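You operate a simulated robot arm through the tools that you are given. There is no shell and no other tool.

Carry out the task below with a simulated two-armed robot. There is one attempt and no reset: what you move stays moved.

Task
Seal-test the camera head: three strokes in the tester, read, vent, then file it.
Fine: still 30 kPa after a few seconds, back to the head stand; less, into the pot with the orange band; open the white vent knob before the head leaves. Set down upright: camera head.

Only the result counts: the job must be done as asked and must still hold three seconds after the hand-in. Knocking over, shifting, dropping, spilling or breaking anything else fails it. Lids that push on must go on centred and level and be pressed home; caps that screw on are set level and turned clockwise until they are tight.

Robot
Two 6-joint arms with two-finger parallel grippers on one trunk that stands fixed in place. Base frame: the origin is at the foot of the trunk, x ahead of it, y to its left, z up; the work surface is at about z = 700. Lengths are in mm, angles in rad, forces in N, time in s.
The left shoulder is at [280, 185, 980], the right one opposite. With the tool pointing down near the work surface each hand reaches from about 540 to 940 mm from the base axis, measured 20 degrees to its own side. Payload 1.57 kg a hand.
The tool frame of a hand sits at the grasp point between the pads (the TCP): z along the fingers, y along the line on which they close. The tips reach 30 mm beyond it. Largest opening 80 mm; finger width 17, thickness 12; the body of the gripper, 40 by 82 mm, starts 80 mm behind the TCP.
Orientation is told as [roll, pitch, yaw] about the base's x, y, z axes, in that order, counted from this pose: with the fingers straight down and closing along the base's y, the tool's x points along the base's -x, its y along +y and its z along -z.

Tools
- The arms move only by the tool move_arm. It takes "left_commands", "right_commands" or both (then of equal length, played together; a hand with none holds still); each is a list of rows, each a list of 3 entries, a list of its own where there are three numbers: the shift along the tool's x, y, z in mm, then the turn, a rotation vector about the tool's x, y, z in rad, then the opening, from 0 (shut) to 1 (fully open). In form: [[[x, y, z], [wx, wy, wz], gripper], ...]. A call has 1 to 20 rows; each row is the pose to reach, as a shift and turn from the pose commanded when the call began, along the tool's axes at that moment. A row lasts 0.2 s, in which the tool goes at most 50 mm and 0.15 rad; a call with a longer step from one row to the next is refused whole, and so is a gripper value outside its range. A pose out of reach is approached as far as the arm can. The call stops where the force on the tool passes 40 N (or 10 N more than at its start, if that is more) or the arm is blocked; 0.2 s more then pass. Each finger travels about 153 mm/s and halts on what it meets, pressing with about 32 N; the grip force reading is that of the motor and also rises with nothing between the fingers. The clock runs only during rows and for 0.2 s after the last one: add rows that repeat a pose to give the fingers time. The reply holds the time, the measured pose of the TCP, the force on the tool along the base axes, the opening and the grip force, in the units named above and with some noise, with the torque about the TCP (base axes, N m) and any sound that the robot's microphone picked up.
- Cameras (640 x 400 px; columns grow to the right, rows downward): "scene" is now at [236.3, -13.2, 1415.3]; the picture's right is [-0.17, -0.99, 0.00], its down [-0.75, 0.13, -0.64] and it looks along [0.63, -0.11, -0.77] (base axes); focal length 291 px, centre (320, 200). "left" rides on the left gripper at [72, 7, -122] in its tool frame; the picture's right is [-0.09, 1.00, 0.00], its down [-0.84, -0.08, -0.54] and it looks along [-0.54, -0.05, 0.84] (tool axes); focal length 238 px, centre (320, 200). "right" rides on the right gripper at [72, -7, -122] in its tool frame; the picture's right is [0.09, 1.00, 0.00], its down [-0.84, 0.08, -0.54] and it looks along [-0.54, 0.05, 0.84] (tool axes); focal length 238 px, centre (320, 200). There is no depth. A picture from a camera that has moved, and an enlarged one, comes with that camera's place and axes in the base frame and with its lens.
- capture(camera): a new picture of that camera. No time passes.
- slide_trunk(by): slides the trunk up (or, below 0, down) by that many mm; the arms and the scene camera ride with it, the base frame stays. It gives what a move gives, with no picture.
- aim_head(pan, tilt): turns the head with the scene camera to pan (to the left, within 1.501 rad either way) and tilt (down, from -0.506 to 1.204), counted from straight ahead of the robot. It gives what a move gives.
- close_up(camera, box): a new picture of the part [left, top, right, bottom] of that camera's present view, enlarged. No time passes.
- hand_in(): hands the job in; it is judged then, once.

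Places have to be worked out from the pictures, the camera data and where the tool is seen. Open the grippers and draw the arms clear of the work before you hand the job in, unless the task says otherwise.

The tools are called after ">>>" as a command line: name --argument value ..., lists and objects as JSON in quotes. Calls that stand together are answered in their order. move_arm: Moves the arms, as the interface text tells. Its arguments: {"type":"object","properties":{"left_commands":{"type":"array"},"right_commands":{"type":"array"}},"required":[]} The other tools are called the same way: slide_trunk (by) slides the trunk up or down; aim_head (pan, tilt) turns the head that bears the scene camera; capture (camera) takes a picture; close_up (camera, box) takes an enlarged picture of a part of a camera's view; hand_in () hands the job in.

At the start:

```text
t: 0.0
left_tool_pos: [599.7, 112.5, 1050.6]
left_tool_rot: [-0.001, 0.0, 0.001]
left_contact_force: [-0.4, -0.7, -0.4]
left_ft_torque: [0.02, 0.0, -0.04]
left_width: 80.0
left_grasp_force: 0.0
right_tool_pos: [485.0, -368.3, 1068.6]
right_tool_rot: [0.001, -0.001, 0.001]
right_contact_force: [-0.3, 0.3, -0.5]
right_ft_torque: [0.01, 0.02, 0.02]
right_width: 80.0
right_grasp_force: 0.0
trunk travel left (down, up): [-675.0, 315.0]
head pan, tilt: [-0.173, 0.873]
```

scene: 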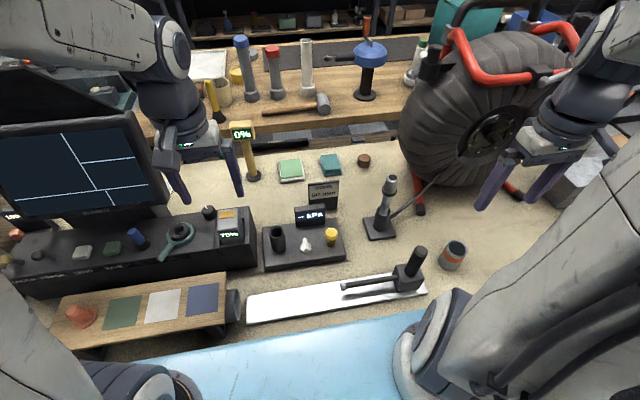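
right: 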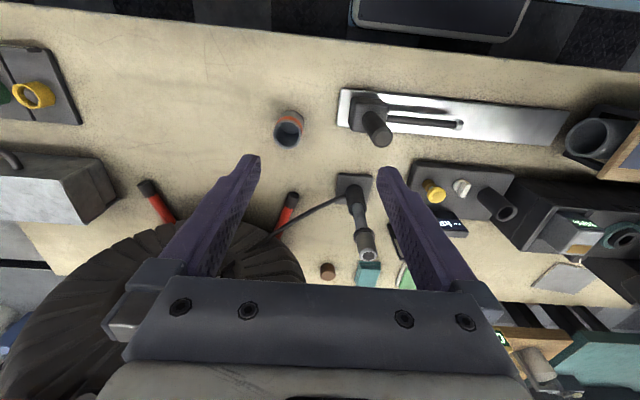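
left: 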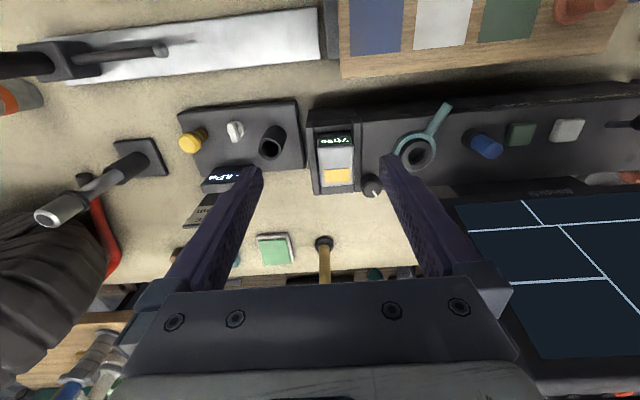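

I'll look closer at the work area first: the tester (black box with kPa display, port, white knob, yellow knob/plunger), the head stand with the camera head and the pot with the orange band.

>>> close_up --camera "scene" --box '[240, 160, 480, 310]'

>>> close_up --camera "scene" --box '[250, 200, 360, 270]'

>>> close_up --camera "left" --box '[20, 80, 320, 270]'

>>> close_up --camera "right" --box '[240, 70, 560, 290]'

```text
2.67 times, centred on (360, 235) of scene
camera zoom: at [236.3, -13.2, 1415.3], right [-0.17, -0.99, 0.0], down [-0.75, 0.13, -0.64], along [0.63, -0.11, -0.77], focal length 776 px, centre (213, 107)
```

zoom: 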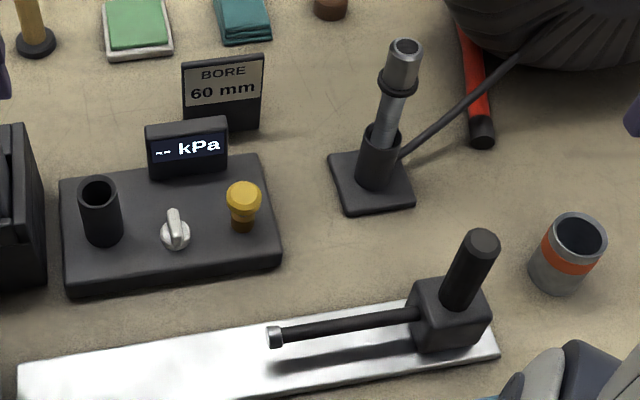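

```text
5.71 times, centred on (305, 235) of scene
camera zoom: at [236.3, -13.2, 1415.3], right [-0.17, -0.99, 0.0], down [-0.75, 0.13, -0.64], along [0.63, -0.11, -0.77], focal length 1663 px, centre (406, 0)
```

zoom: 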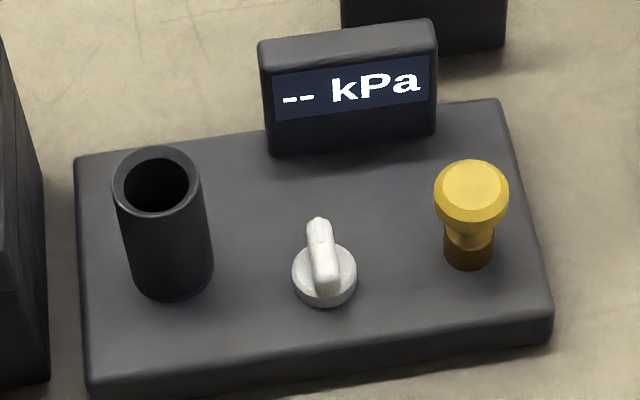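

```text
2.11 times, centred on (170, 175) of left
camera zoom: at [527.0, 119.5, 1174.3], right [0.09, 1.0, 0.0], down [0.84, -0.08, 0.54], along [0.54, -0.05, -0.84], focal length 502 px, centre (636, 253)
```

zoom: 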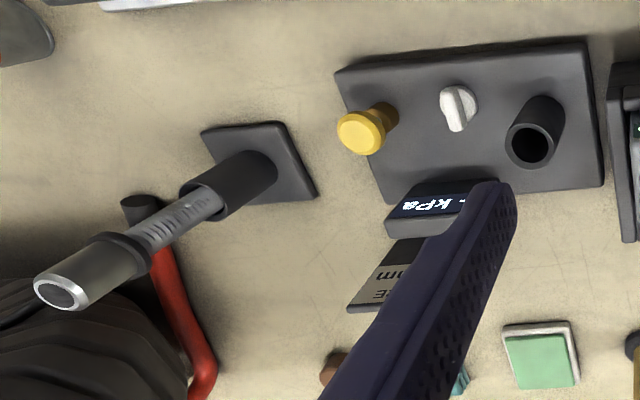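

```text
1.82 times, centred on (400, 180) of right
camera zoom: at [413.9, -375.0, 1190.7], right [-0.09, 1.0, 0.0], down [0.84, 0.08, 0.54], along [0.54, 0.05, -0.84], focal length 433 px, centre (174, 236)
```

zoom: 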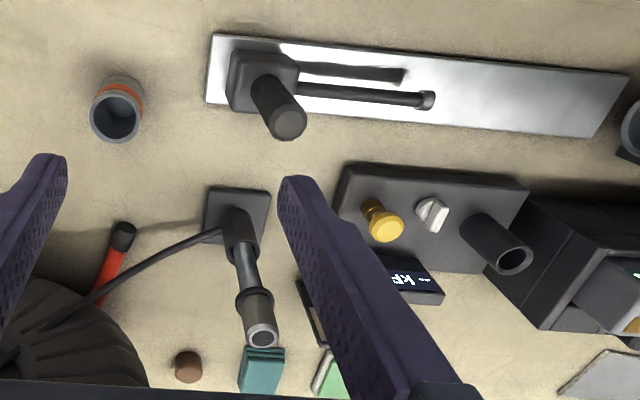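

The layout is clear now. I'll take sharp close-ups of the vent knob, the camera head and the stand before moving anything.

>>> close_up --camera "scene" --box '[292, 228, 348, 263]'

>>> close_up --camera "scene" --box '[352, 165, 432, 245]'

>>> close_up --camera "left" --box '[170, 90, 310, 180]'

>>> close_up --camera "left" --box '[20, 120, 180, 240]'

>>> close_up --camera "right" --box '[320, 160, 400, 280]'

>>> close_up --camera "right" --box '[400, 150, 560, 250]'

```text
11.43 times, centred on (320, 246) of scene
camera zoom: at [236.3, -13.2, 1415.3], right [-0.17, -0.99, 0.0], down [-0.75, 0.13, -0.64], along [0.63, -0.11, -0.77], focal length 3326 px, centre (320, -320)
```

zoom: 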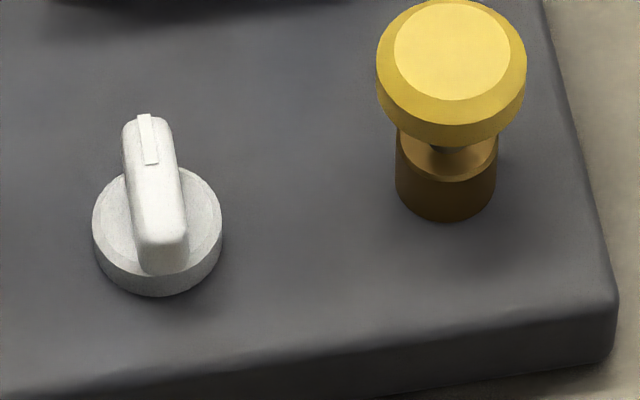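

```text
5.00 times, centred on (392, 205) of scene
camera zoom: at [236.3, -13.2, 1415.3], right [-0.17, -0.99, 0.0], down [-0.75, 0.13, -0.64], along [0.63, -0.11, -0.77], focal length 1455 px, centre (-40, 175)
```

zoom: 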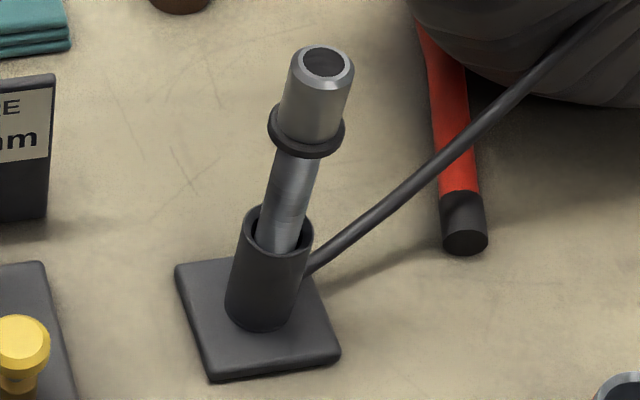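

```text
4.44 times, centred on (240, 135) of left
camera zoom: at [527.0, 119.5, 1174.3], right [0.09, 1.0, 0.0], down [0.84, -0.08, 0.54], along [0.54, -0.05, -0.84], focal length 1059 px, centre (676, 489)
```

zoom: 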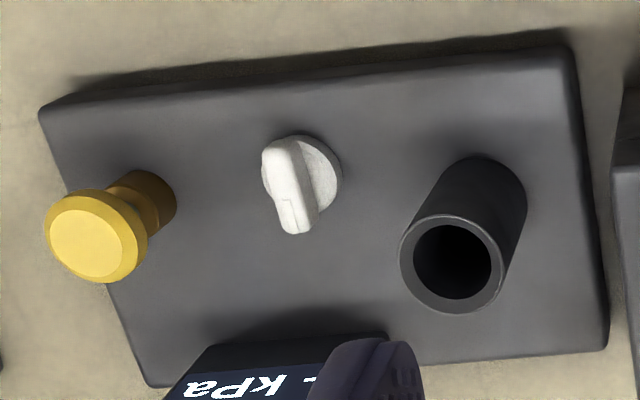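

```text
3.33 times, centred on (100, 180) of left
camera zoom: at [527.0, 119.5, 1174.3], right [0.09, 1.0, 0.0], down [0.84, -0.08, 0.54], along [0.54, -0.05, -0.84], focal length 794 px, centre (1053, 267)
```

zoom: 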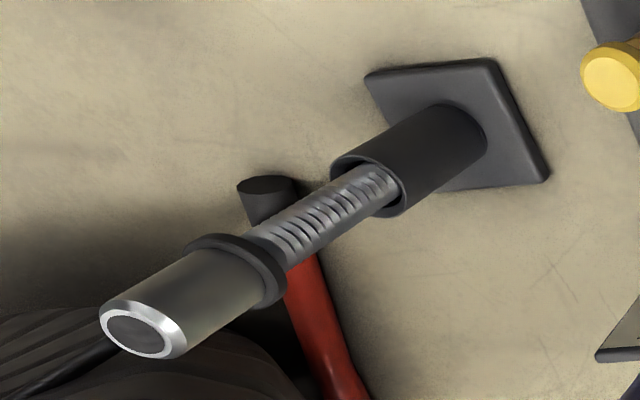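

```text
3.33 times, centred on (360, 220) of right
camera zoom: at [413.9, -375.0, 1190.7], right [-0.09, 1.0, 0.0], down [0.84, 0.08, 0.54], along [0.54, 0.05, -0.84], focal length 794 px, centre (187, 133)
```

zoom: 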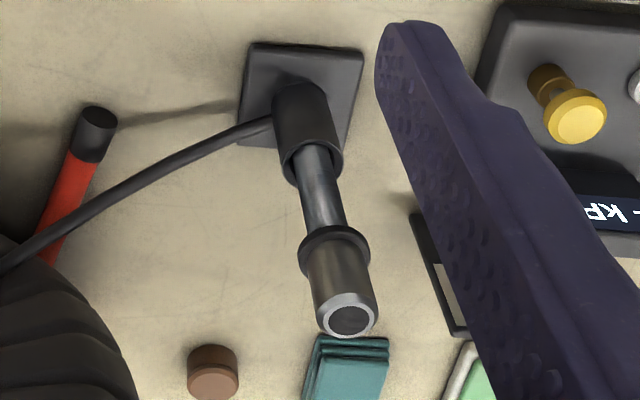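

```text
4.00 times, centred on (480, 200) of right
camera zoom: at [413.9, -375.0, 1190.7], right [-0.09, 1.0, 0.0], down [0.84, 0.08, 0.54], along [0.54, 0.05, -0.84], focal length 953 px, centre (-320, 200)
```

zoom: 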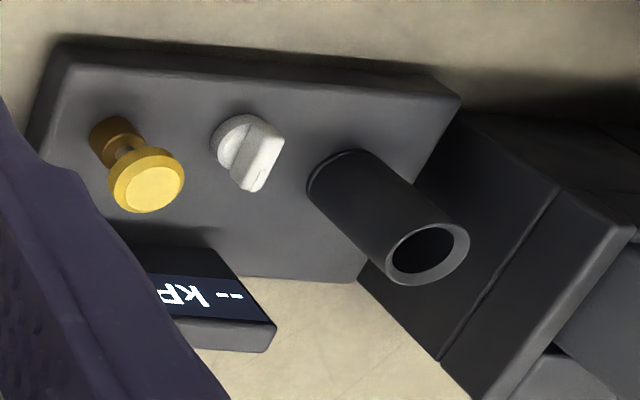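

The head has a dark collar over a spring shaft, standing loosely in the cup of its stand at about (686, -268), with its top near z≈918. The vent knob has a pointer ridge with a small mark, now aimed at the display. I'll bring the right hand above the head, still well clear of it, to refine the position.

>>> move_arm --right_commands '[[[-40, 20, 10], [0, 0, 0], 1], [[-80, 40, 20], [0, 0, 0], 1], [[-120, 60, 30], [0, 0, 0], 1], [[-160, 80, 40], [0, 0, 0], 1], [[-201, 100, 55], [0, 0, 0], 1], [[-201, 100, 55], [0, 0, 0], 1]]'

>>> capture --camera "right"

>>> capture --camera "scene"

>>> capture --camera "left"

```text
t: 1.4
left_tool_pos: [599.8, 113.3, 1051.6]
left_tool_rot: [0.001, 0.0, -0.001]
left_contact_force: [-0.1, -0.1, -0.2]
left_ft_torque: [-0.01, -0.01, -0.03]
left_width: 79.8
left_grasp_force: 0.1
right_tool_pos: [686.1, -267.7, 1013.7]
right_tool_rot: [0.0, 0.0, -0.001]
right_contact_force: [0.6, -0.7, 0.3]
right_ft_torque: [0.02, 0.01, 0.02]
right_width: 80.1
right_grasp_force: 0.0
trunk travel left (down, up): [-675.0, 315.0]
head pan, tilt: [-0.173, 0.873]
```

```text
taken
camera right: at [614.7, -275.7, 1135.3], right [-0.09, 1.0, 0.0], down [0.84, 0.08, 0.54], along [0.54, 0.05, -0.84], focal length 238 px, centre (320, 200)
```

right: 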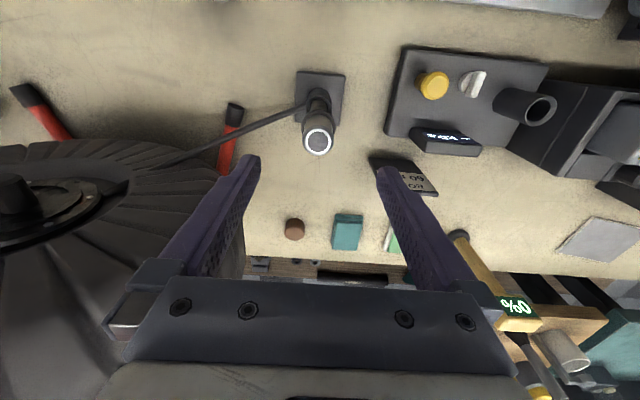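

```text
taken
camera scene: at [236.5, -13.1, 1415.3], right [-0.17, -0.99, 0.0], down [-0.75, 0.13, -0.64], along [0.63, -0.11, -0.77], focal length 291 px, centre (320, 200)
```

scene: 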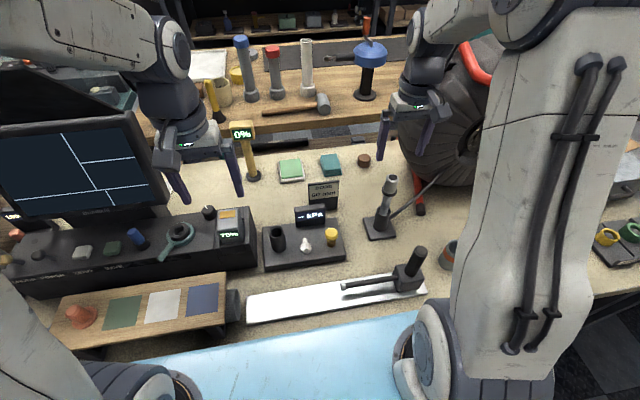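

```text
taken
camera left: at [527.2, 119.6, 1174.2], right [0.09, 1.0, 0.0], down [0.84, -0.08, 0.54], along [0.54, -0.05, -0.84], focal length 238 px, centre (320, 200)
```

left: 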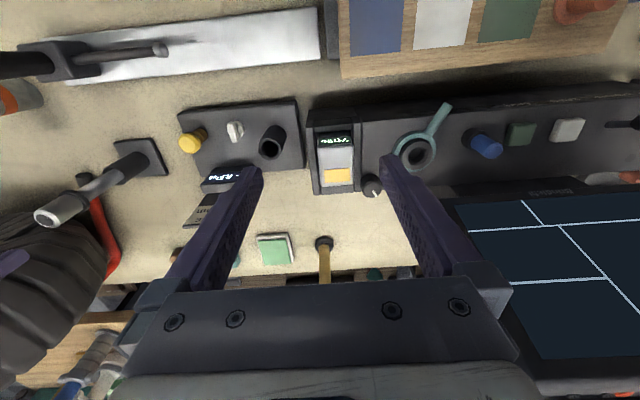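

The right camera puts the head top at about (688, -271, 916), and the scene camera agrees. I'll zoom in to check the lean and the size of the collar.

>>> close_up --camera "right" --box '[270, 60, 370, 170]'

>>> close_up --camera "scene" --box '[362, 168, 412, 244]'

```text
3.64 times, centred on (320, 115) of right
camera zoom: at [614.7, -275.7, 1135.3], right [-0.09, 1.0, 0.0], down [0.84, 0.08, 0.54], along [0.54, 0.05, -0.84], focal length 867 px, centre (320, 509)
```

zoom: 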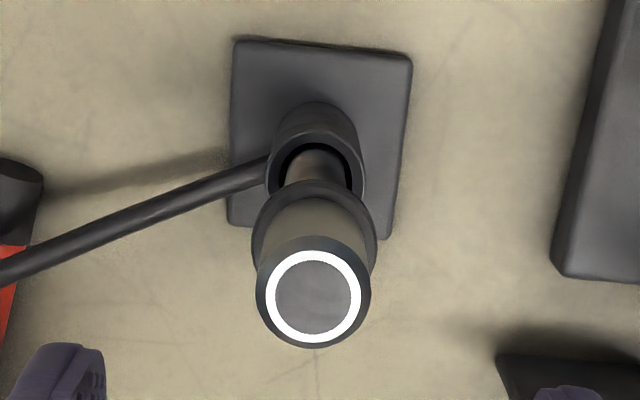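

```text
5.26 times, centred on (387, 206) of scene
camera zoom: at [236.5, -13.1, 1415.3], right [-0.17, -0.99, 0.0], down [-0.75, 0.13, -0.64], along [0.63, -0.11, -0.77], focal length 1532 px, centre (-33, 168)
```

zoom: 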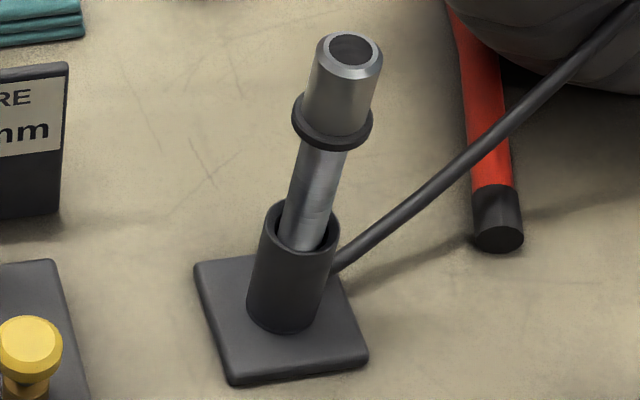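

The head stands nearly upright at (688.5, -270.7). It is about 30 mm wide and the collar about 39 mm, roughly the outer size of the cup. I'll move the left arm out of the path to the tester, then lower the right hand onto the head just above the collar.

>>> move_arm --left_commands '[[[10, 35, -18], [0, 0, 0], 1], [[20, 70, -36], [0, 0, 0], 1], [[30, 105, -54], [0, 0, 0], 1], [[40, 140, -70], [0, 0, 0], 1]]' --right_commands '[[[-2.5, -2.4, 25], [0, 0, 0], 1], [[-2.5, -2.4, 50], [0, 0, 0], 1], [[-2.5, -2.4, 75], [0, 0, 0], 1], [[-2.5, -2.4, 90], [0, 0, 0], 1]]'

>>> capture --camera "right"

>>> close_up --camera "scene" --box '[352, 145, 452, 245]'

```text
t: 2.4
left_tool_pos: [558.0, 253.4, 1122.1]
left_tool_rot: [0.0, 0.0, -0.001]
left_contact_force: [0.3, 0.6, -0.7]
left_ft_torque: [0.03, 0.04, -0.01]
left_width: 80.1
left_grasp_force: 0.1
right_tool_pos: [688.3, -269.7, 922.7]
right_tool_rot: [0.0, 0.0, 0.0]
right_contact_force: [-0.1, 0.0, 0.9]
right_ft_torque: [0.01, 0.01, 0.04]
right_width: 79.8
right_grasp_force: 0.0
trunk travel left (down, up): [-675.0, 315.0]
head pan, tilt: [-0.173, 0.873]
```

```text
taken
camera right: at [617.4, -277.4, 1045.0], right [-0.09, 1.0, 0.0], down [0.84, 0.08, 0.54], along [0.54, 0.05, -0.84], focal length 238 px, centre (320, 200)
```

right: 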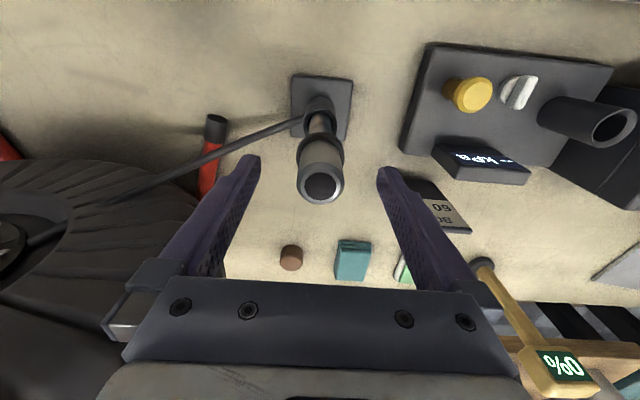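

```text
4.00 times, centred on (402, 195) of scene
camera zoom: at [236.4, -13.3, 1415.3], right [-0.17, -0.99, 0.0], down [-0.75, 0.13, -0.64], along [0.63, -0.11, -0.77], focal length 1164 px, centre (-8, 220)
```

zoom: 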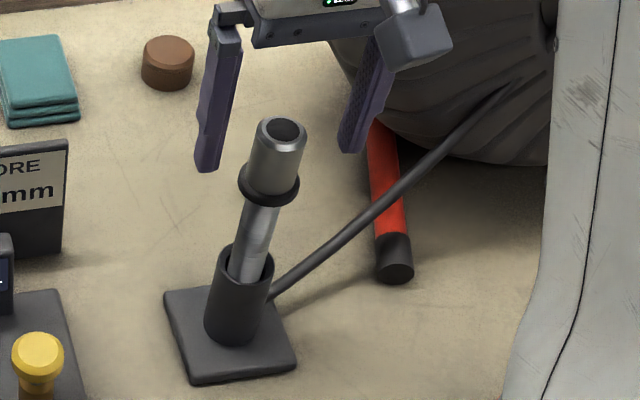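

The fingers now flank the head top and the alignment matches in both views. I'll lower the last 22 mm and close on the head.

>>> move_arm --right_commands '[[[0, -0.5, 12], [0, 0, 0], 1], [[0, -0.5, 22], [0, 0, 0], 1], [[0, -0.5, 22], [0, 0, 0], 0.7], [[0, -0.5, 22], [0, 0, 0], 0.45], [[0, -0.5, 22], [0, 0, 0], 0.25], [[0, -0.5, 22], [0, 0, 0], 0.2], [[0, -0.5, 22], [0, 0, 0], 0.2]]'

>>> capture --camera "right"

>>> close_up --camera "scene" --box '[352, 145, 452, 245]'

```text
t: 4.0
left_tool_pos: [559.1, 252.8, 1121.4]
left_tool_rot: [-0.001, 0.0, 0.0]
left_contact_force: [-0.8, 0.8, -0.5]
left_ft_torque: [-0.03, 0.02, -0.01]
left_width: 80.4
left_grasp_force: 0.1
right_tool_pos: [689.0, -271.5, 901.4]
right_tool_rot: [-0.001, 0.002, 0.001]
right_contact_force: [0.3, 0.1, -0.5]
right_ft_torque: [-0.05, -0.02, 0.0]
right_width: 37.6
right_grasp_force: 32.6
trunk travel left (down, up): [-675.0, 315.0]
head pan, tilt: [-0.173, 0.873]
```

```text
taken
camera right: at [617.7, -277.6, 1023.5], right [-0.09, 1.0, 0.0], down [0.84, 0.08, 0.54], along [0.54, 0.05, -0.84], focal length 238 px, centre (320, 200)
```

right: 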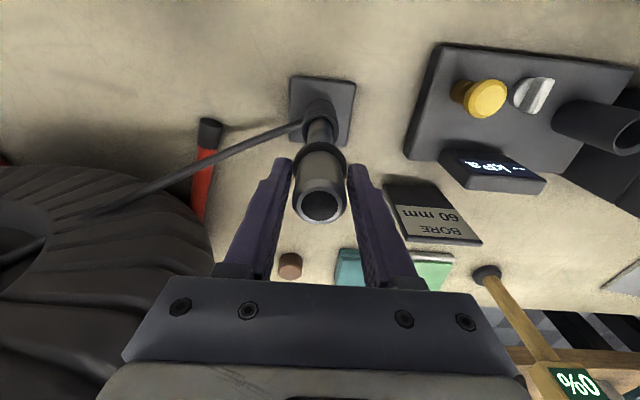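

```text
4.00 times, centred on (402, 195) of scene
camera zoom: at [236.3, -13.1, 1415.3], right [-0.17, -0.99, 0.0], down [-0.75, 0.13, -0.64], along [0.63, -0.11, -0.77], focal length 1164 px, centre (-8, 220)
```

zoom: 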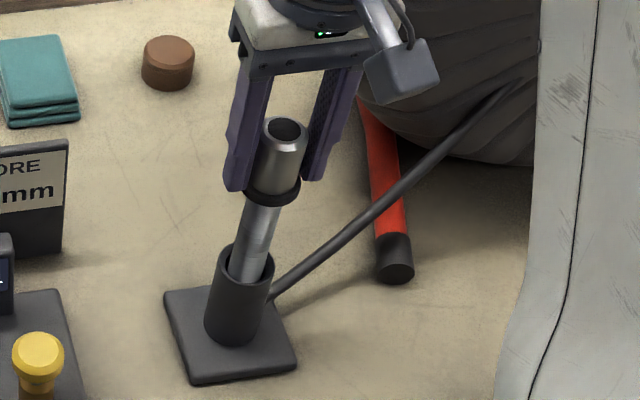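

The grip stopped at 37.6 mm, so the tips are pinching the collar instead of the 30 mm body. I'll open, go up 10 mm and close again on the body.

>>> move_arm --right_commands '[[[0, 0, 0], [0, 0, 0], 0.6], [[0, 0, 0], [0, 0, 0], 0.7], [[0, 0, -6], [0, 0, 0], 0.7], [[0, 0, -11], [0, 0, 0], 0.7], [[0, 0, -11], [0, 0, 0], 0.45], [[0, 0, -11], [0, 0, 0], 0.25], [[0, 0, -11], [0, 0, 0], 0.2], [[0, 0, -11], [0, 0, 0], 0.2]]'

>>> capture --camera "right"

>>> close_up --camera "scene" --box '[352, 145, 452, 245]'

```text
t: 5.8
left_tool_pos: [557.9, 251.7, 1120.7]
left_tool_rot: [-0.001, 0.0, 0.002]
left_contact_force: [-0.7, -0.6, -0.2]
left_ft_torque: [-0.01, 0.03, -0.01]
left_width: 80.1
left_grasp_force: 0.0
right_tool_pos: [687.8, -271.3, 913.0]
right_tool_rot: [0.0, 0.0, 0.0]
right_contact_force: [0.0, 0.9, 0.1]
right_ft_torque: [0.15, -0.03, 0.02]
right_width: 29.9
right_grasp_force: 31.6
trunk travel left (down, up): [-675.0, 315.0]
head pan, tilt: [-0.173, 0.873]
```

```text
taken
camera right: at [617.4, -277.7, 1034.7], right [-0.09, 1.0, 0.0], down [0.84, 0.08, 0.54], along [0.54, 0.05, -0.84], focal length 238 px, centre (320, 200)
```

right: 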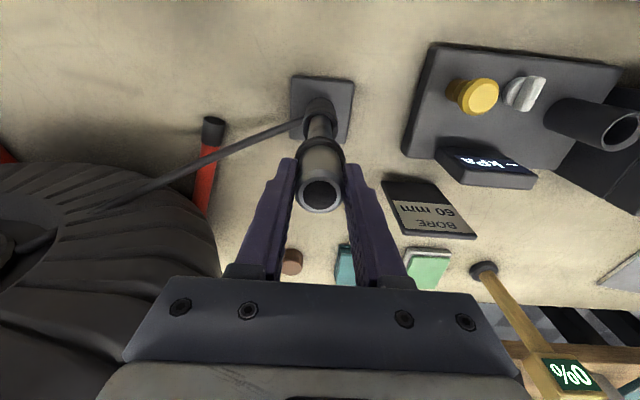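

```text
4.00 times, centred on (402, 195) of scene
camera zoom: at [236.3, -13.1, 1415.4], right [-0.17, -0.99, 0.0], down [-0.75, 0.13, -0.64], along [0.63, -0.11, -0.77], focal length 1164 px, centre (-8, 220)
```

zoom: 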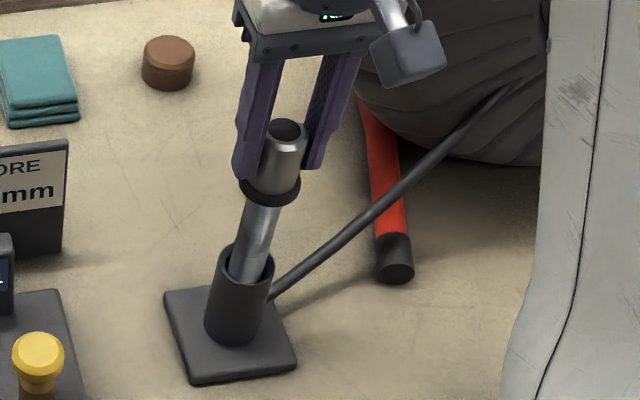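

The grip is now on the 30 mm body (29.9 mm). I'll lift straight up in small steps, watching the force, and look at the lower end.

>>> move_arm --right_commands '[[[0, 0, -10], [0, 0, 0], 0.2], [[0, 0, -25], [0, 0, 0], 0.2], [[0, 0, -45], [0, 0, 0], 0.2], [[0, 0, -65], [0, 0, 0], 0.2], [[0, 0, -85], [0, 0, 0], 0.2]]'

>>> close_up --camera "scene" --box '[352, 105, 452, 245]'

>>> capture --camera "right"

```text
t: 7.0
left_tool_pos: [558.2, 253.5, 1120.6]
left_tool_rot: [0.0, 0.0, 0.001]
left_contact_force: [-1.1, -0.5, -0.3]
left_ft_torque: [0.02, 0.02, -0.01]
left_width: 79.9
left_grasp_force: 0.0
right_tool_pos: [689.6, -270.2, 998.1]
right_tool_rot: [0.001, 0.0, 0.001]
right_contact_force: [0.2, -0.6, -2.1]
right_ft_torque: [-0.01, 0.02, 0.0]
right_width: 29.9
right_grasp_force: 32.1
trunk travel left (down, up): [-675.0, 315.0]
head pan, tilt: [-0.173, 0.873]
```

```text
2.86 times, centred on (402, 175) of scene
camera zoom: at [236.5, -13.2, 1415.3], right [-0.17, -0.99, 0.0], down [-0.75, 0.13, -0.64], along [0.63, -0.11, -0.77], focal length 832 px, centre (86, 271)
```

zoom: 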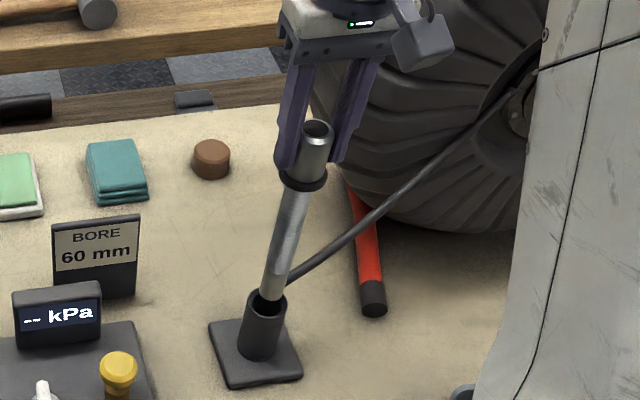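

```text
taken
camera right: at [618.0, -277.6, 1119.6], right [-0.09, 1.0, 0.0], down [0.84, 0.08, 0.54], along [0.54, 0.05, -0.84], focal length 238 px, centre (320, 200)
```

right: 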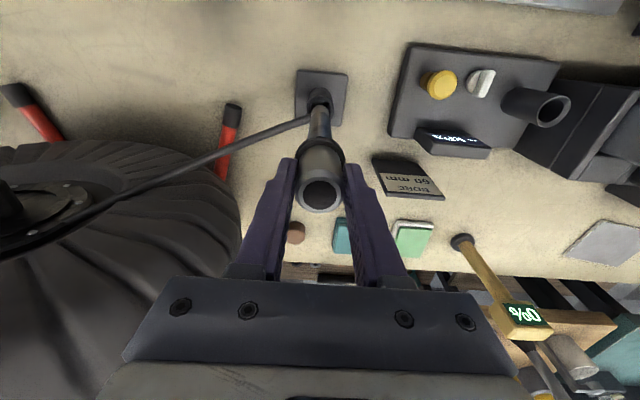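

The head came free easily at about 0.2 kg, and the cable stays on the stand. I'll lift another 45 mm so the bottom clears the cup and look again.

>>> move_arm --right_commands '[[[0, 0, -20], [0, 0, 0], 0.2], [[0, 0, -45], [0, 0, 0], 0.2], [[0, 0, -45], [0, 0, 0], 0.2]]'

>>> close_up --camera "scene" --box '[352, 85, 452, 245]'

>>> capture --camera "left"

>>> close_up --camera "right" --box '[270, 60, 370, 220]'

```text
t: 7.8
left_tool_pos: [558.9, 252.6, 1121.8]
left_tool_rot: [0.0, 0.001, 0.0]
left_contact_force: [0.0, 0.7, -0.7]
left_ft_torque: [0.02, 0.0, 0.03]
left_width: 80.3
left_grasp_force: 0.0
right_tool_pos: [688.4, -269.8, 1042.9]
right_tool_rot: [0.0, 0.001, -0.001]
right_contact_force: [-0.1, -0.8, -2.4]
right_ft_torque: [-0.01, 0.03, 0.01]
right_width: 30.1
right_grasp_force: 33.1
trunk travel left (down, up): [-675.0, 315.0]
head pan, tilt: [-0.173, 0.873]
```

```text
2.50 times, centred on (402, 165) of scene
camera zoom: at [236.3, -13.2, 1415.3], right [-0.17, -0.99, 0.0], down [-0.75, 0.13, -0.64], along [0.63, -0.11, -0.77], focal length 728 px, centre (115, 288)
```

zoom: 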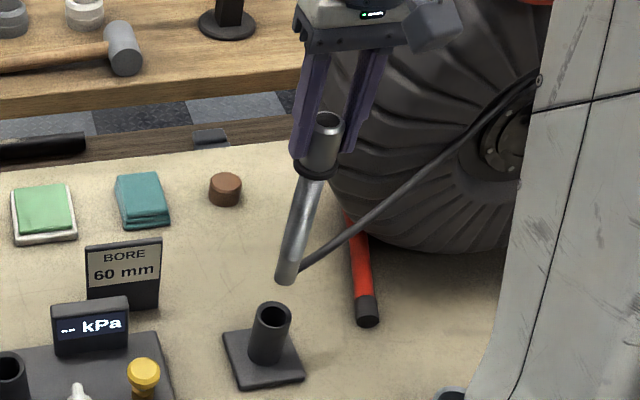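

```text
taken
camera left: at [486.5, 259.1, 1244.5], right [0.09, 1.0, 0.0], down [0.84, -0.08, 0.54], along [0.54, -0.05, -0.84], focal length 238 px, centre (320, 200)
```

left: 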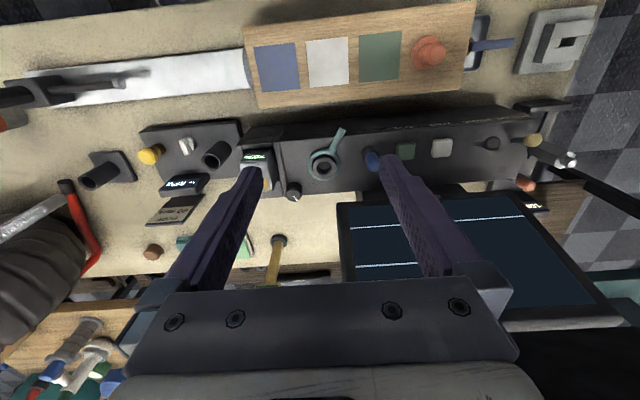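

```text
2.50 times, centred on (320, 140) of right
camera zoom: at [617.6, -277.5, 1165.0], right [-0.09, 1.0, 0.0], down [0.84, 0.08, 0.54], along [0.54, 0.05, -0.84], focal length 596 px, centre (320, 350)
```

zoom: 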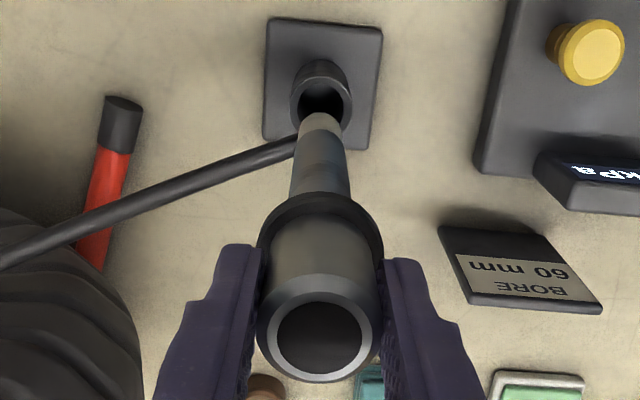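

The cable actually runs from the foot of the shaft to the reel, so it travels with the head. I'll watch for tension. I'll carry the head partway toward the tester and turn the left hand so its camera looks across along -y, to check the lean in x and the insertion.

>>> move_arm --left_commands '[[[-9, -2, 2], [0, 0, 0.143], 0.5], [[-18, -5, 4], [0, 0, 0.286], 0.5], [[-27, -7, 6], [0, 0, 0.429], 0.5], [[-36, -9, 8], [0, 0, 0.572], 0.5], [[-45, -11, 10], [0, 0, 0.715], 0.5], [[-54, -14, 12], [0, 0, 0.858], 0.5], [[-63, -16, 14], [0, 0, 1.0], 0.5], [[-72, -18, 16], [0, 0, 1.143], 0.5], [[-81, -21, 18], [0, 0, 1.286], 0.5], [[-90, -23, 20], [0, 0, 1.429], 0.5], [[-94, -25, 21], [0, 0, 1.571], 0.5]]' --right_commands '[[[2, 15, 0], [0, 0, 0], 0.2], [[4, 30, 0], [0, 0, 0], 0.2], [[6, 45, 0], [0, 0, 0], 0.2], [[8, 60, 0], [0, 0, 0], 0.2], [[10, 75, 0], [0, 0, 0], 0.2], [[12, 90, 0], [0, 0, 0], 0.2], [[14, 105, 0], [0, 0, 0], 0.2], [[16, 120, 0], [0, 0, 0], 0.2], [[18, 135, 0], [0, 0, 0], 0.2], [[20, 150, 0], [0, 0, 0], 0.2], [[22, 165, 0], [0, 0, 0], 0.2]]'

>>> capture --camera "scene"

>>> capture --camera "left"

>>> capture --camera "right"

```text
t: 9.5
left_tool_pos: [620.5, 232.4, 1107.6]
left_tool_rot: [-0.006, -0.002, -1.029]
left_contact_force: [-13.1, -23.1, 1.4]
left_ft_torque: [3.49, -1.89, 0.39]
left_width: 40.3
left_grasp_force: 0.0
right_tool_pos: [674.2, -164.1, 1042.6]
right_tool_rot: [0.001, 0.0, 0.003]
right_contact_force: [-0.2, -0.2, -2.8]
right_ft_torque: [0.05, -0.01, 0.01]
right_width: 29.8
right_grasp_force: 32.2
trunk travel left (down, up): [-675.0, 315.0]
head pan, tilt: [-0.173, 0.873]
stopped in row 8 (left hand): the force on the tool passed its limit at 52 N (the readings are from after the stop); the commanded pose is now the measured one
```

```text
taken
camera scene: at [235.5, -15.2, 1415.4], right [-0.17, -0.98, 0.0], down [-0.75, 0.13, -0.64], along [0.63, -0.11, -0.77], focal length 291 px, centre (320, 200)
```

scene: 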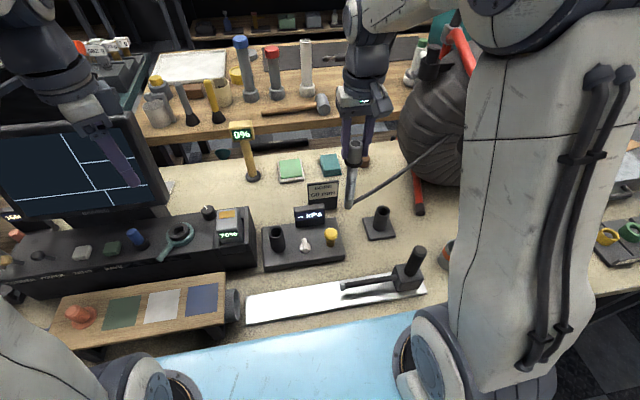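

```text
taken
camera left: at [590.0, 297.9, 1231.0], right [0.9, 0.43, -0.01], down [0.37, -0.76, 0.54], along [0.23, -0.49, -0.84], focal length 238 px, centre (320, 200)
```

left: 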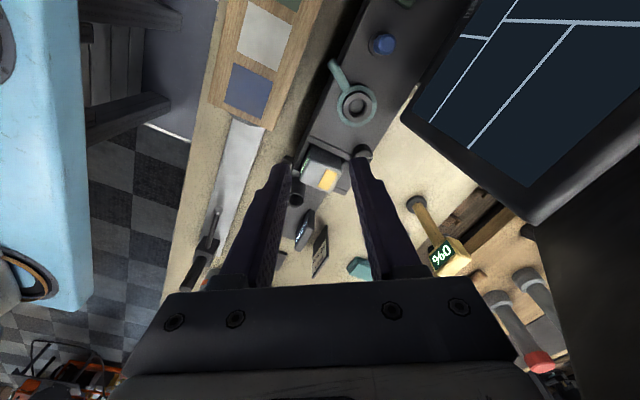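

```text
taken
camera right: at [602.8, -171.0, 1164.3], right [-0.09, 1.0, 0.0], down [0.84, 0.08, 0.54], along [0.54, 0.05, -0.84], focal length 238 px, centre (320, 200)
```

right: 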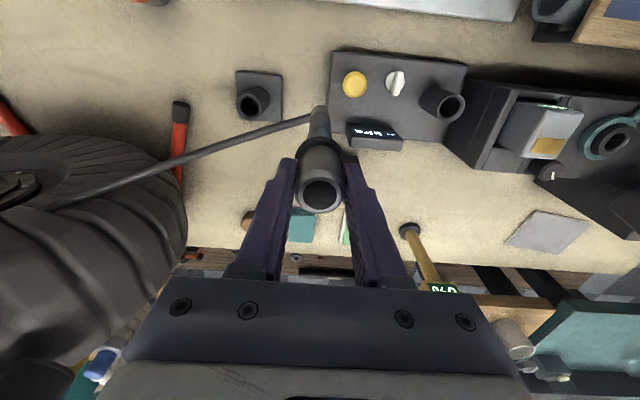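

The left hand was stopped by contact in row 8, with about 26 N still pressing toward -x and -y about 150 mm above its TCP. Before moving it I'll turn the head to see what it touches.

>>> aim_head --pan 0.6 --tilt 0.5

>>> capture --camera "scene"

```text
t: 10.6
left_tool_pos: [621.4, 233.2, 1106.5]
left_tool_rot: [-0.004, 0.003, -1.03]
left_contact_force: [-15.6, -33.9, -1.2]
left_ft_torque: [4.85, -1.85, 0.27]
left_width: 40.3
left_grasp_force: 0.0
right_tool_pos: [674.5, -164.4, 1043.9]
right_tool_rot: [0.003, -0.002, 0.002]
right_contact_force: [0.8, 0.5, -3.0]
right_ft_torque: [0.01, -0.03, 0.02]
right_width: 30.2
right_grasp_force: 31.8
trunk travel left (down, up): [-675.0, 315.0]
head pan, tilt: [0.6, 0.499]
```

```text
taken
camera scene: at [234.7, 48.7, 1447.2], right [0.56, -0.83, 0.0], down [-0.4, -0.27, -0.88], along [0.73, 0.5, -0.48], focal length 291 px, centre (320, 200)
```

scene: 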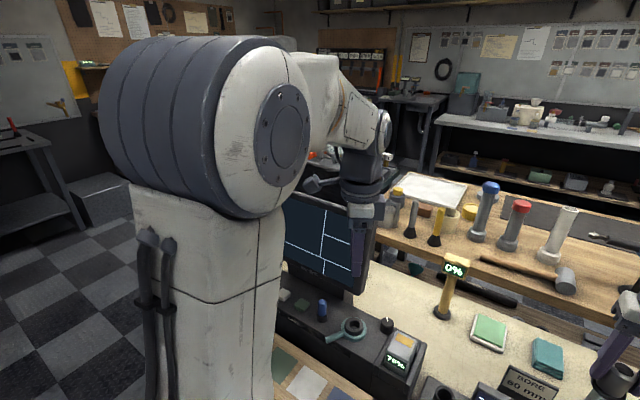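

>>> close_up --camera "scene" --box '[280, 100, 420, 300]'

>>> capture --camera "left"

```text
2.00 times, centred on (350, 200) of scene
camera zoom: at [234.7, 48.7, 1447.2], right [0.56, -0.83, 0.0], down [-0.4, -0.27, -0.88], along [0.73, 0.5, -0.48], focal length 582 px, centre (260, 200)
```

zoom: 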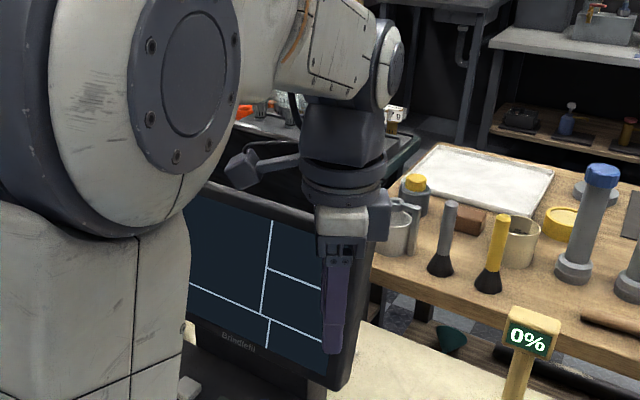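

```text
taken
camera left: at [590.5, 298.0, 1230.8], right [0.9, 0.43, 0.0], down [0.37, -0.76, 0.54], along [0.23, -0.49, -0.84], focal length 238 px, centre (320, 200)
```

left: 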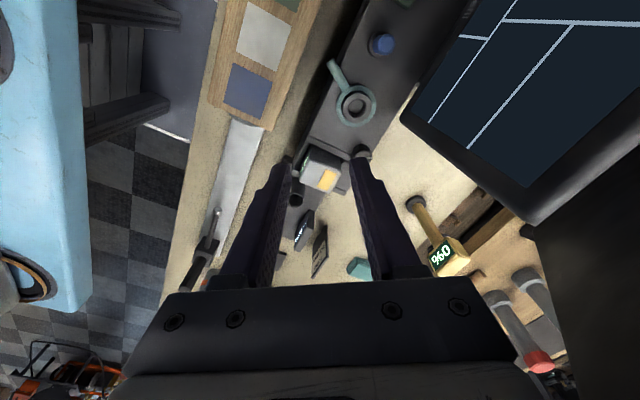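

>>> close_up --camera "scene" --box '[320, 130, 410, 200]'

>>> close_up --camera "left" --box '[480, 160, 640, 400]'

>>> capture --camera "right"

```text
5.71 times, centred on (365, 165) of scene
camera zoom: at [234.7, 48.7, 1447.2], right [0.56, -0.83, 0.0], down [-0.4, -0.27, -0.88], along [0.73, 0.5, -0.48], focal length 1663 px, centre (63, 400)
```

zoom: 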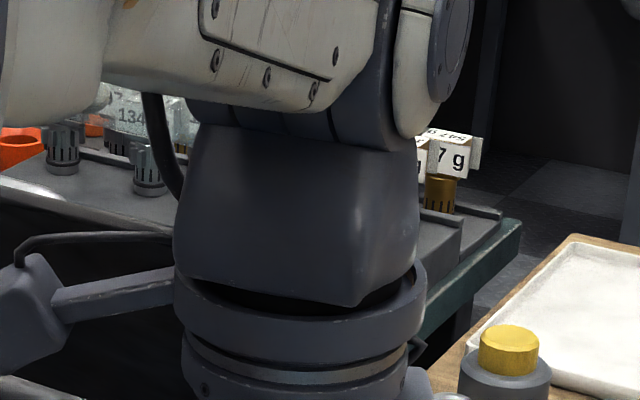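

```text
1.67 times, centred on (560, 280) of left
camera zoom: at [590.5, 298.0, 1230.8], right [0.9, 0.43, 0.0], down [0.37, -0.76, 0.54], along [0.23, -0.49, -0.84], focal length 397 px, centre (-80, 67)
```

zoom: 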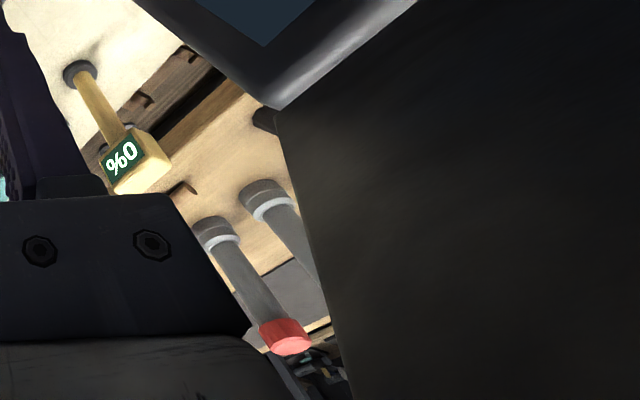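

```text
taken
camera right: at [602.7, -171.5, 1164.6], right [-0.09, 1.0, 0.0], down [0.84, 0.08, 0.54], along [0.54, 0.05, -0.84], focal length 238 px, centre (320, 200)
```

right: 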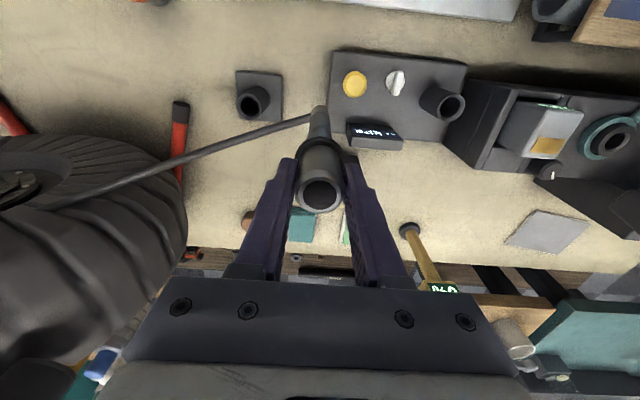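

I can't see the contact itself, but the push direction is clear. I'll back the left hand off along it by about 18 mm first and check that the force drops.

>>> move_arm --left_commands '[[[-4, -8, 0], [0, 0, 0], 0.5], [[-8, -16, 0], [0, 0, 0], 0.5]]'

>>> capture --camera "scene"

```text
t: 11.2
left_tool_pos: [612.1, 221.0, 1106.9]
left_tool_rot: [-0.004, -0.001, -1.029]
left_contact_force: [0.2, -0.4, 0.3]
left_ft_torque: [0.05, -0.03, 0.01]
left_width: 40.2
left_grasp_force: 0.1
right_tool_pos: [674.2, -162.4, 1041.7]
right_tool_rot: [0.0, 0.0, 0.001]
right_contact_force: [-0.5, 0.1, -3.4]
right_ft_torque: [0.01, -0.01, -0.01]
right_width: 30.2
right_grasp_force: 32.6
trunk travel left (down, up): [-675.0, 315.0]
head pan, tilt: [0.6, 0.499]
```

```text
taken
camera scene: at [235.6, 51.5, 1447.0], right [0.57, -0.82, 0.0], down [-0.39, -0.27, -0.88], along [0.72, 0.5, -0.48], focal length 291 px, centre (320, 200)
```

scene: 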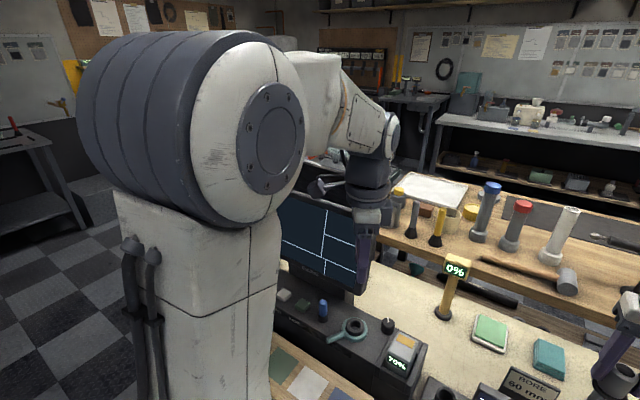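

The force is gone, so the contact has cleared. From here the left camera looks straight at the port, so I'll back off a little more, open the fingers to clear the view, and aim the head as before to check whether anything shifted.

>>> move_arm --left_commands '[[[-3, -5, 0], [0, 0, 0], 0.6], [[-6, -9.5, 0], [0, 0, 0], 0.8], [[-6, -9.5, 0], [0, 0, 0], 1], [[-6, -9.5, 0], [0, 0, 0], 1]]'

>>> aim_head --pan -0.173 --tilt 0.873

>>> capture --camera "scene"

>>> capture --camera "left"

```text
t: 12.2
left_tool_pos: [607.1, 210.1, 1106.7]
left_tool_rot: [-0.006, -0.001, -1.027]
left_contact_force: [0.1, 0.1, 0.3]
left_ft_torque: [-0.02, -0.01, 0.0]
left_width: 79.9
left_grasp_force: 0.1
right_tool_pos: [675.5, -161.8, 1042.1]
right_tool_rot: [0.0, 0.0, 0.002]
right_contact_force: [-0.3, 0.5, -2.5]
right_ft_torque: [-0.02, 0.02, 0.0]
right_width: 30.0
right_grasp_force: 31.9
trunk travel left (down, up): [-675.0, 315.0]
head pan, tilt: [0.6, 0.499]
```

```text
t: 13.3
left_tool_pos: [606.8, 210.7, 1107.7]
left_tool_rot: [-0.005, 0.0, -1.029]
left_contact_force: [0.0, -0.1, -0.8]
left_ft_torque: [-0.01, 0.01, -0.05]
left_width: 80.0
left_grasp_force: 0.1
right_tool_pos: [675.0, -161.5, 1042.5]
right_tool_rot: [0.0, 0.0, 0.001]
right_contact_force: [0.1, -0.2, -2.7]
right_ft_torque: [-0.02, -0.01, -0.04]
right_width: 29.9
right_grasp_force: 31.8
trunk travel left (down, up): [-675.0, 315.0]
head pan, tilt: [-0.173, 0.873]
```

```text
taken
camera scene: at [236.4, -13.4, 1415.3], right [-0.17, -0.99, 0.0], down [-0.75, 0.13, -0.64], along [0.63, -0.11, -0.77], focal length 291 px, centre (320, 200)
```

scene: 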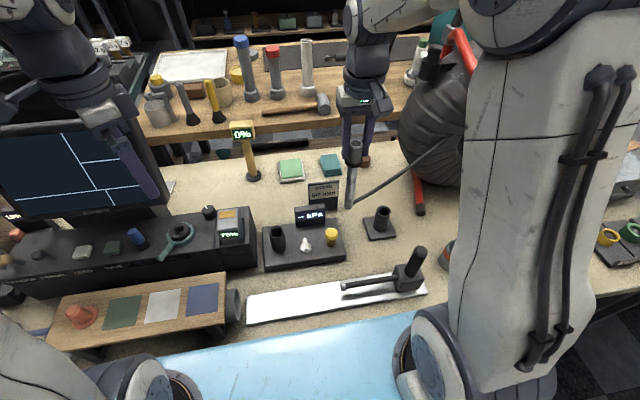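

```text
taken
camera left: at [576.5, 275.5, 1230.3], right [0.9, 0.43, 0.0], down [0.37, -0.76, 0.54], along [0.23, -0.49, -0.84], focal length 238 px, centre (320, 200)
```

left: 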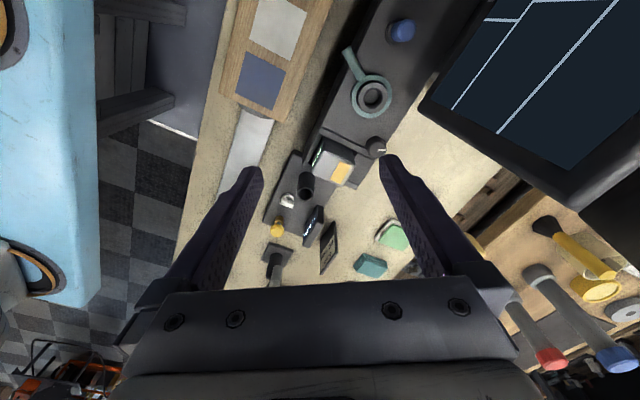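

The tester, console and monitor look unchanged from the first picture. Now I'll carry the head on to above the port, with the shaft foot about 40 mm over the rim.

>>> move_arm --right_commands '[[[2, 23, 0], [0, 0, 0], 0.2], [[4, 47, 0], [0, 0, 0], 0.2], [[6, 70, 0], [0, 0, 0], 0.2], [[8, 94, 0], [0, 0, 0], 0.2], [[10, 117, 0], [0, 0, 0], 0.2], [[12, 140, 0], [0, 0, 0], 0.2], [[14, 164, 0], [0, 0, 0], 0.2], [[15, 187, 0], [0, 0, 0], 0.2], [[15, 187, 0], [0, 0, 0], 0.2]]'

>>> capture --camera "scene"

>>> capture --camera "left"

>>> capture --camera "right"

```text
t: 15.3
left_tool_pos: [607.6, 209.7, 1105.7]
left_tool_rot: [-0.004, 0.001, -1.029]
left_contact_force: [1.0, 0.6, 0.2]
left_ft_torque: [-0.01, -0.01, -0.01]
left_width: 79.9
left_grasp_force: 0.1
right_tool_pos: [661.0, 25.4, 1042.7]
right_tool_rot: [0.0, 0.0, 0.002]
right_contact_force: [0.5, -0.6, -2.8]
right_ft_torque: [0.02, 0.0, -0.01]
right_width: 30.3
right_grasp_force: 31.9
trunk travel left (down, up): [-675.0, 315.0]
head pan, tilt: [-0.173, 0.873]
```

```text
taken
camera scene: at [236.4, -13.3, 1415.3], right [-0.17, -0.99, 0.0], down [-0.75, 0.13, -0.64], along [0.63, -0.11, -0.77], focal length 291 px, centre (320, 200)
```

scene: 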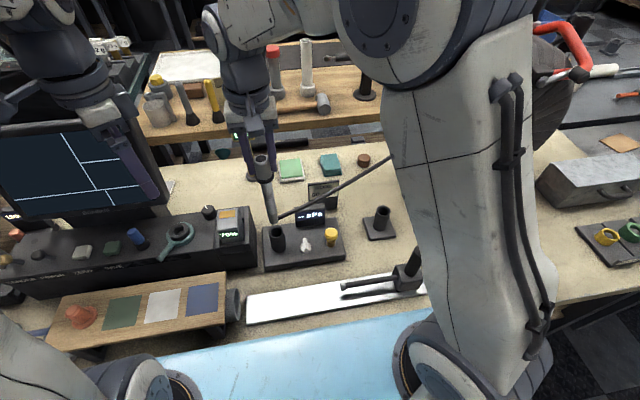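

```text
taken
camera left: at [576.5, 275.6, 1230.3], right [0.9, 0.43, -0.01], down [0.37, -0.76, 0.54], along [0.23, -0.49, -0.84], focal length 238 px, centre (320, 200)
```

left: 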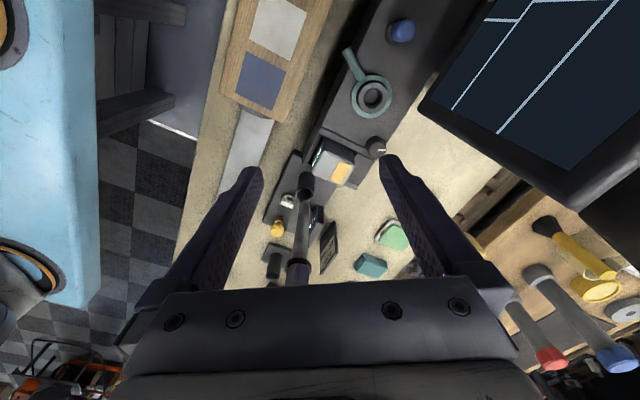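

```text
taken
camera right: at [589.1, 18.1, 1164.8], right [-0.09, 1.0, 0.0], down [0.84, 0.08, 0.54], along [0.54, 0.05, -0.84], focal length 238 px, centre (320, 200)
```

right: 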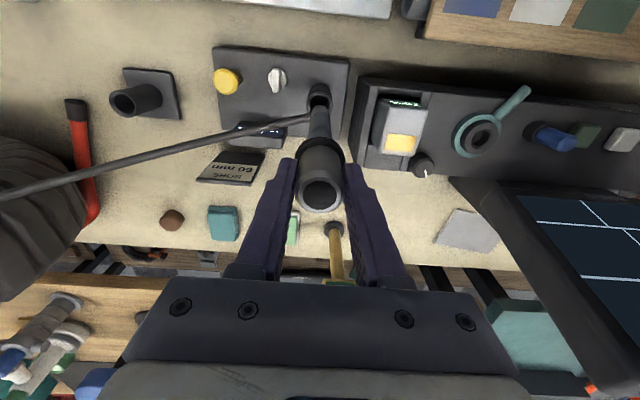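

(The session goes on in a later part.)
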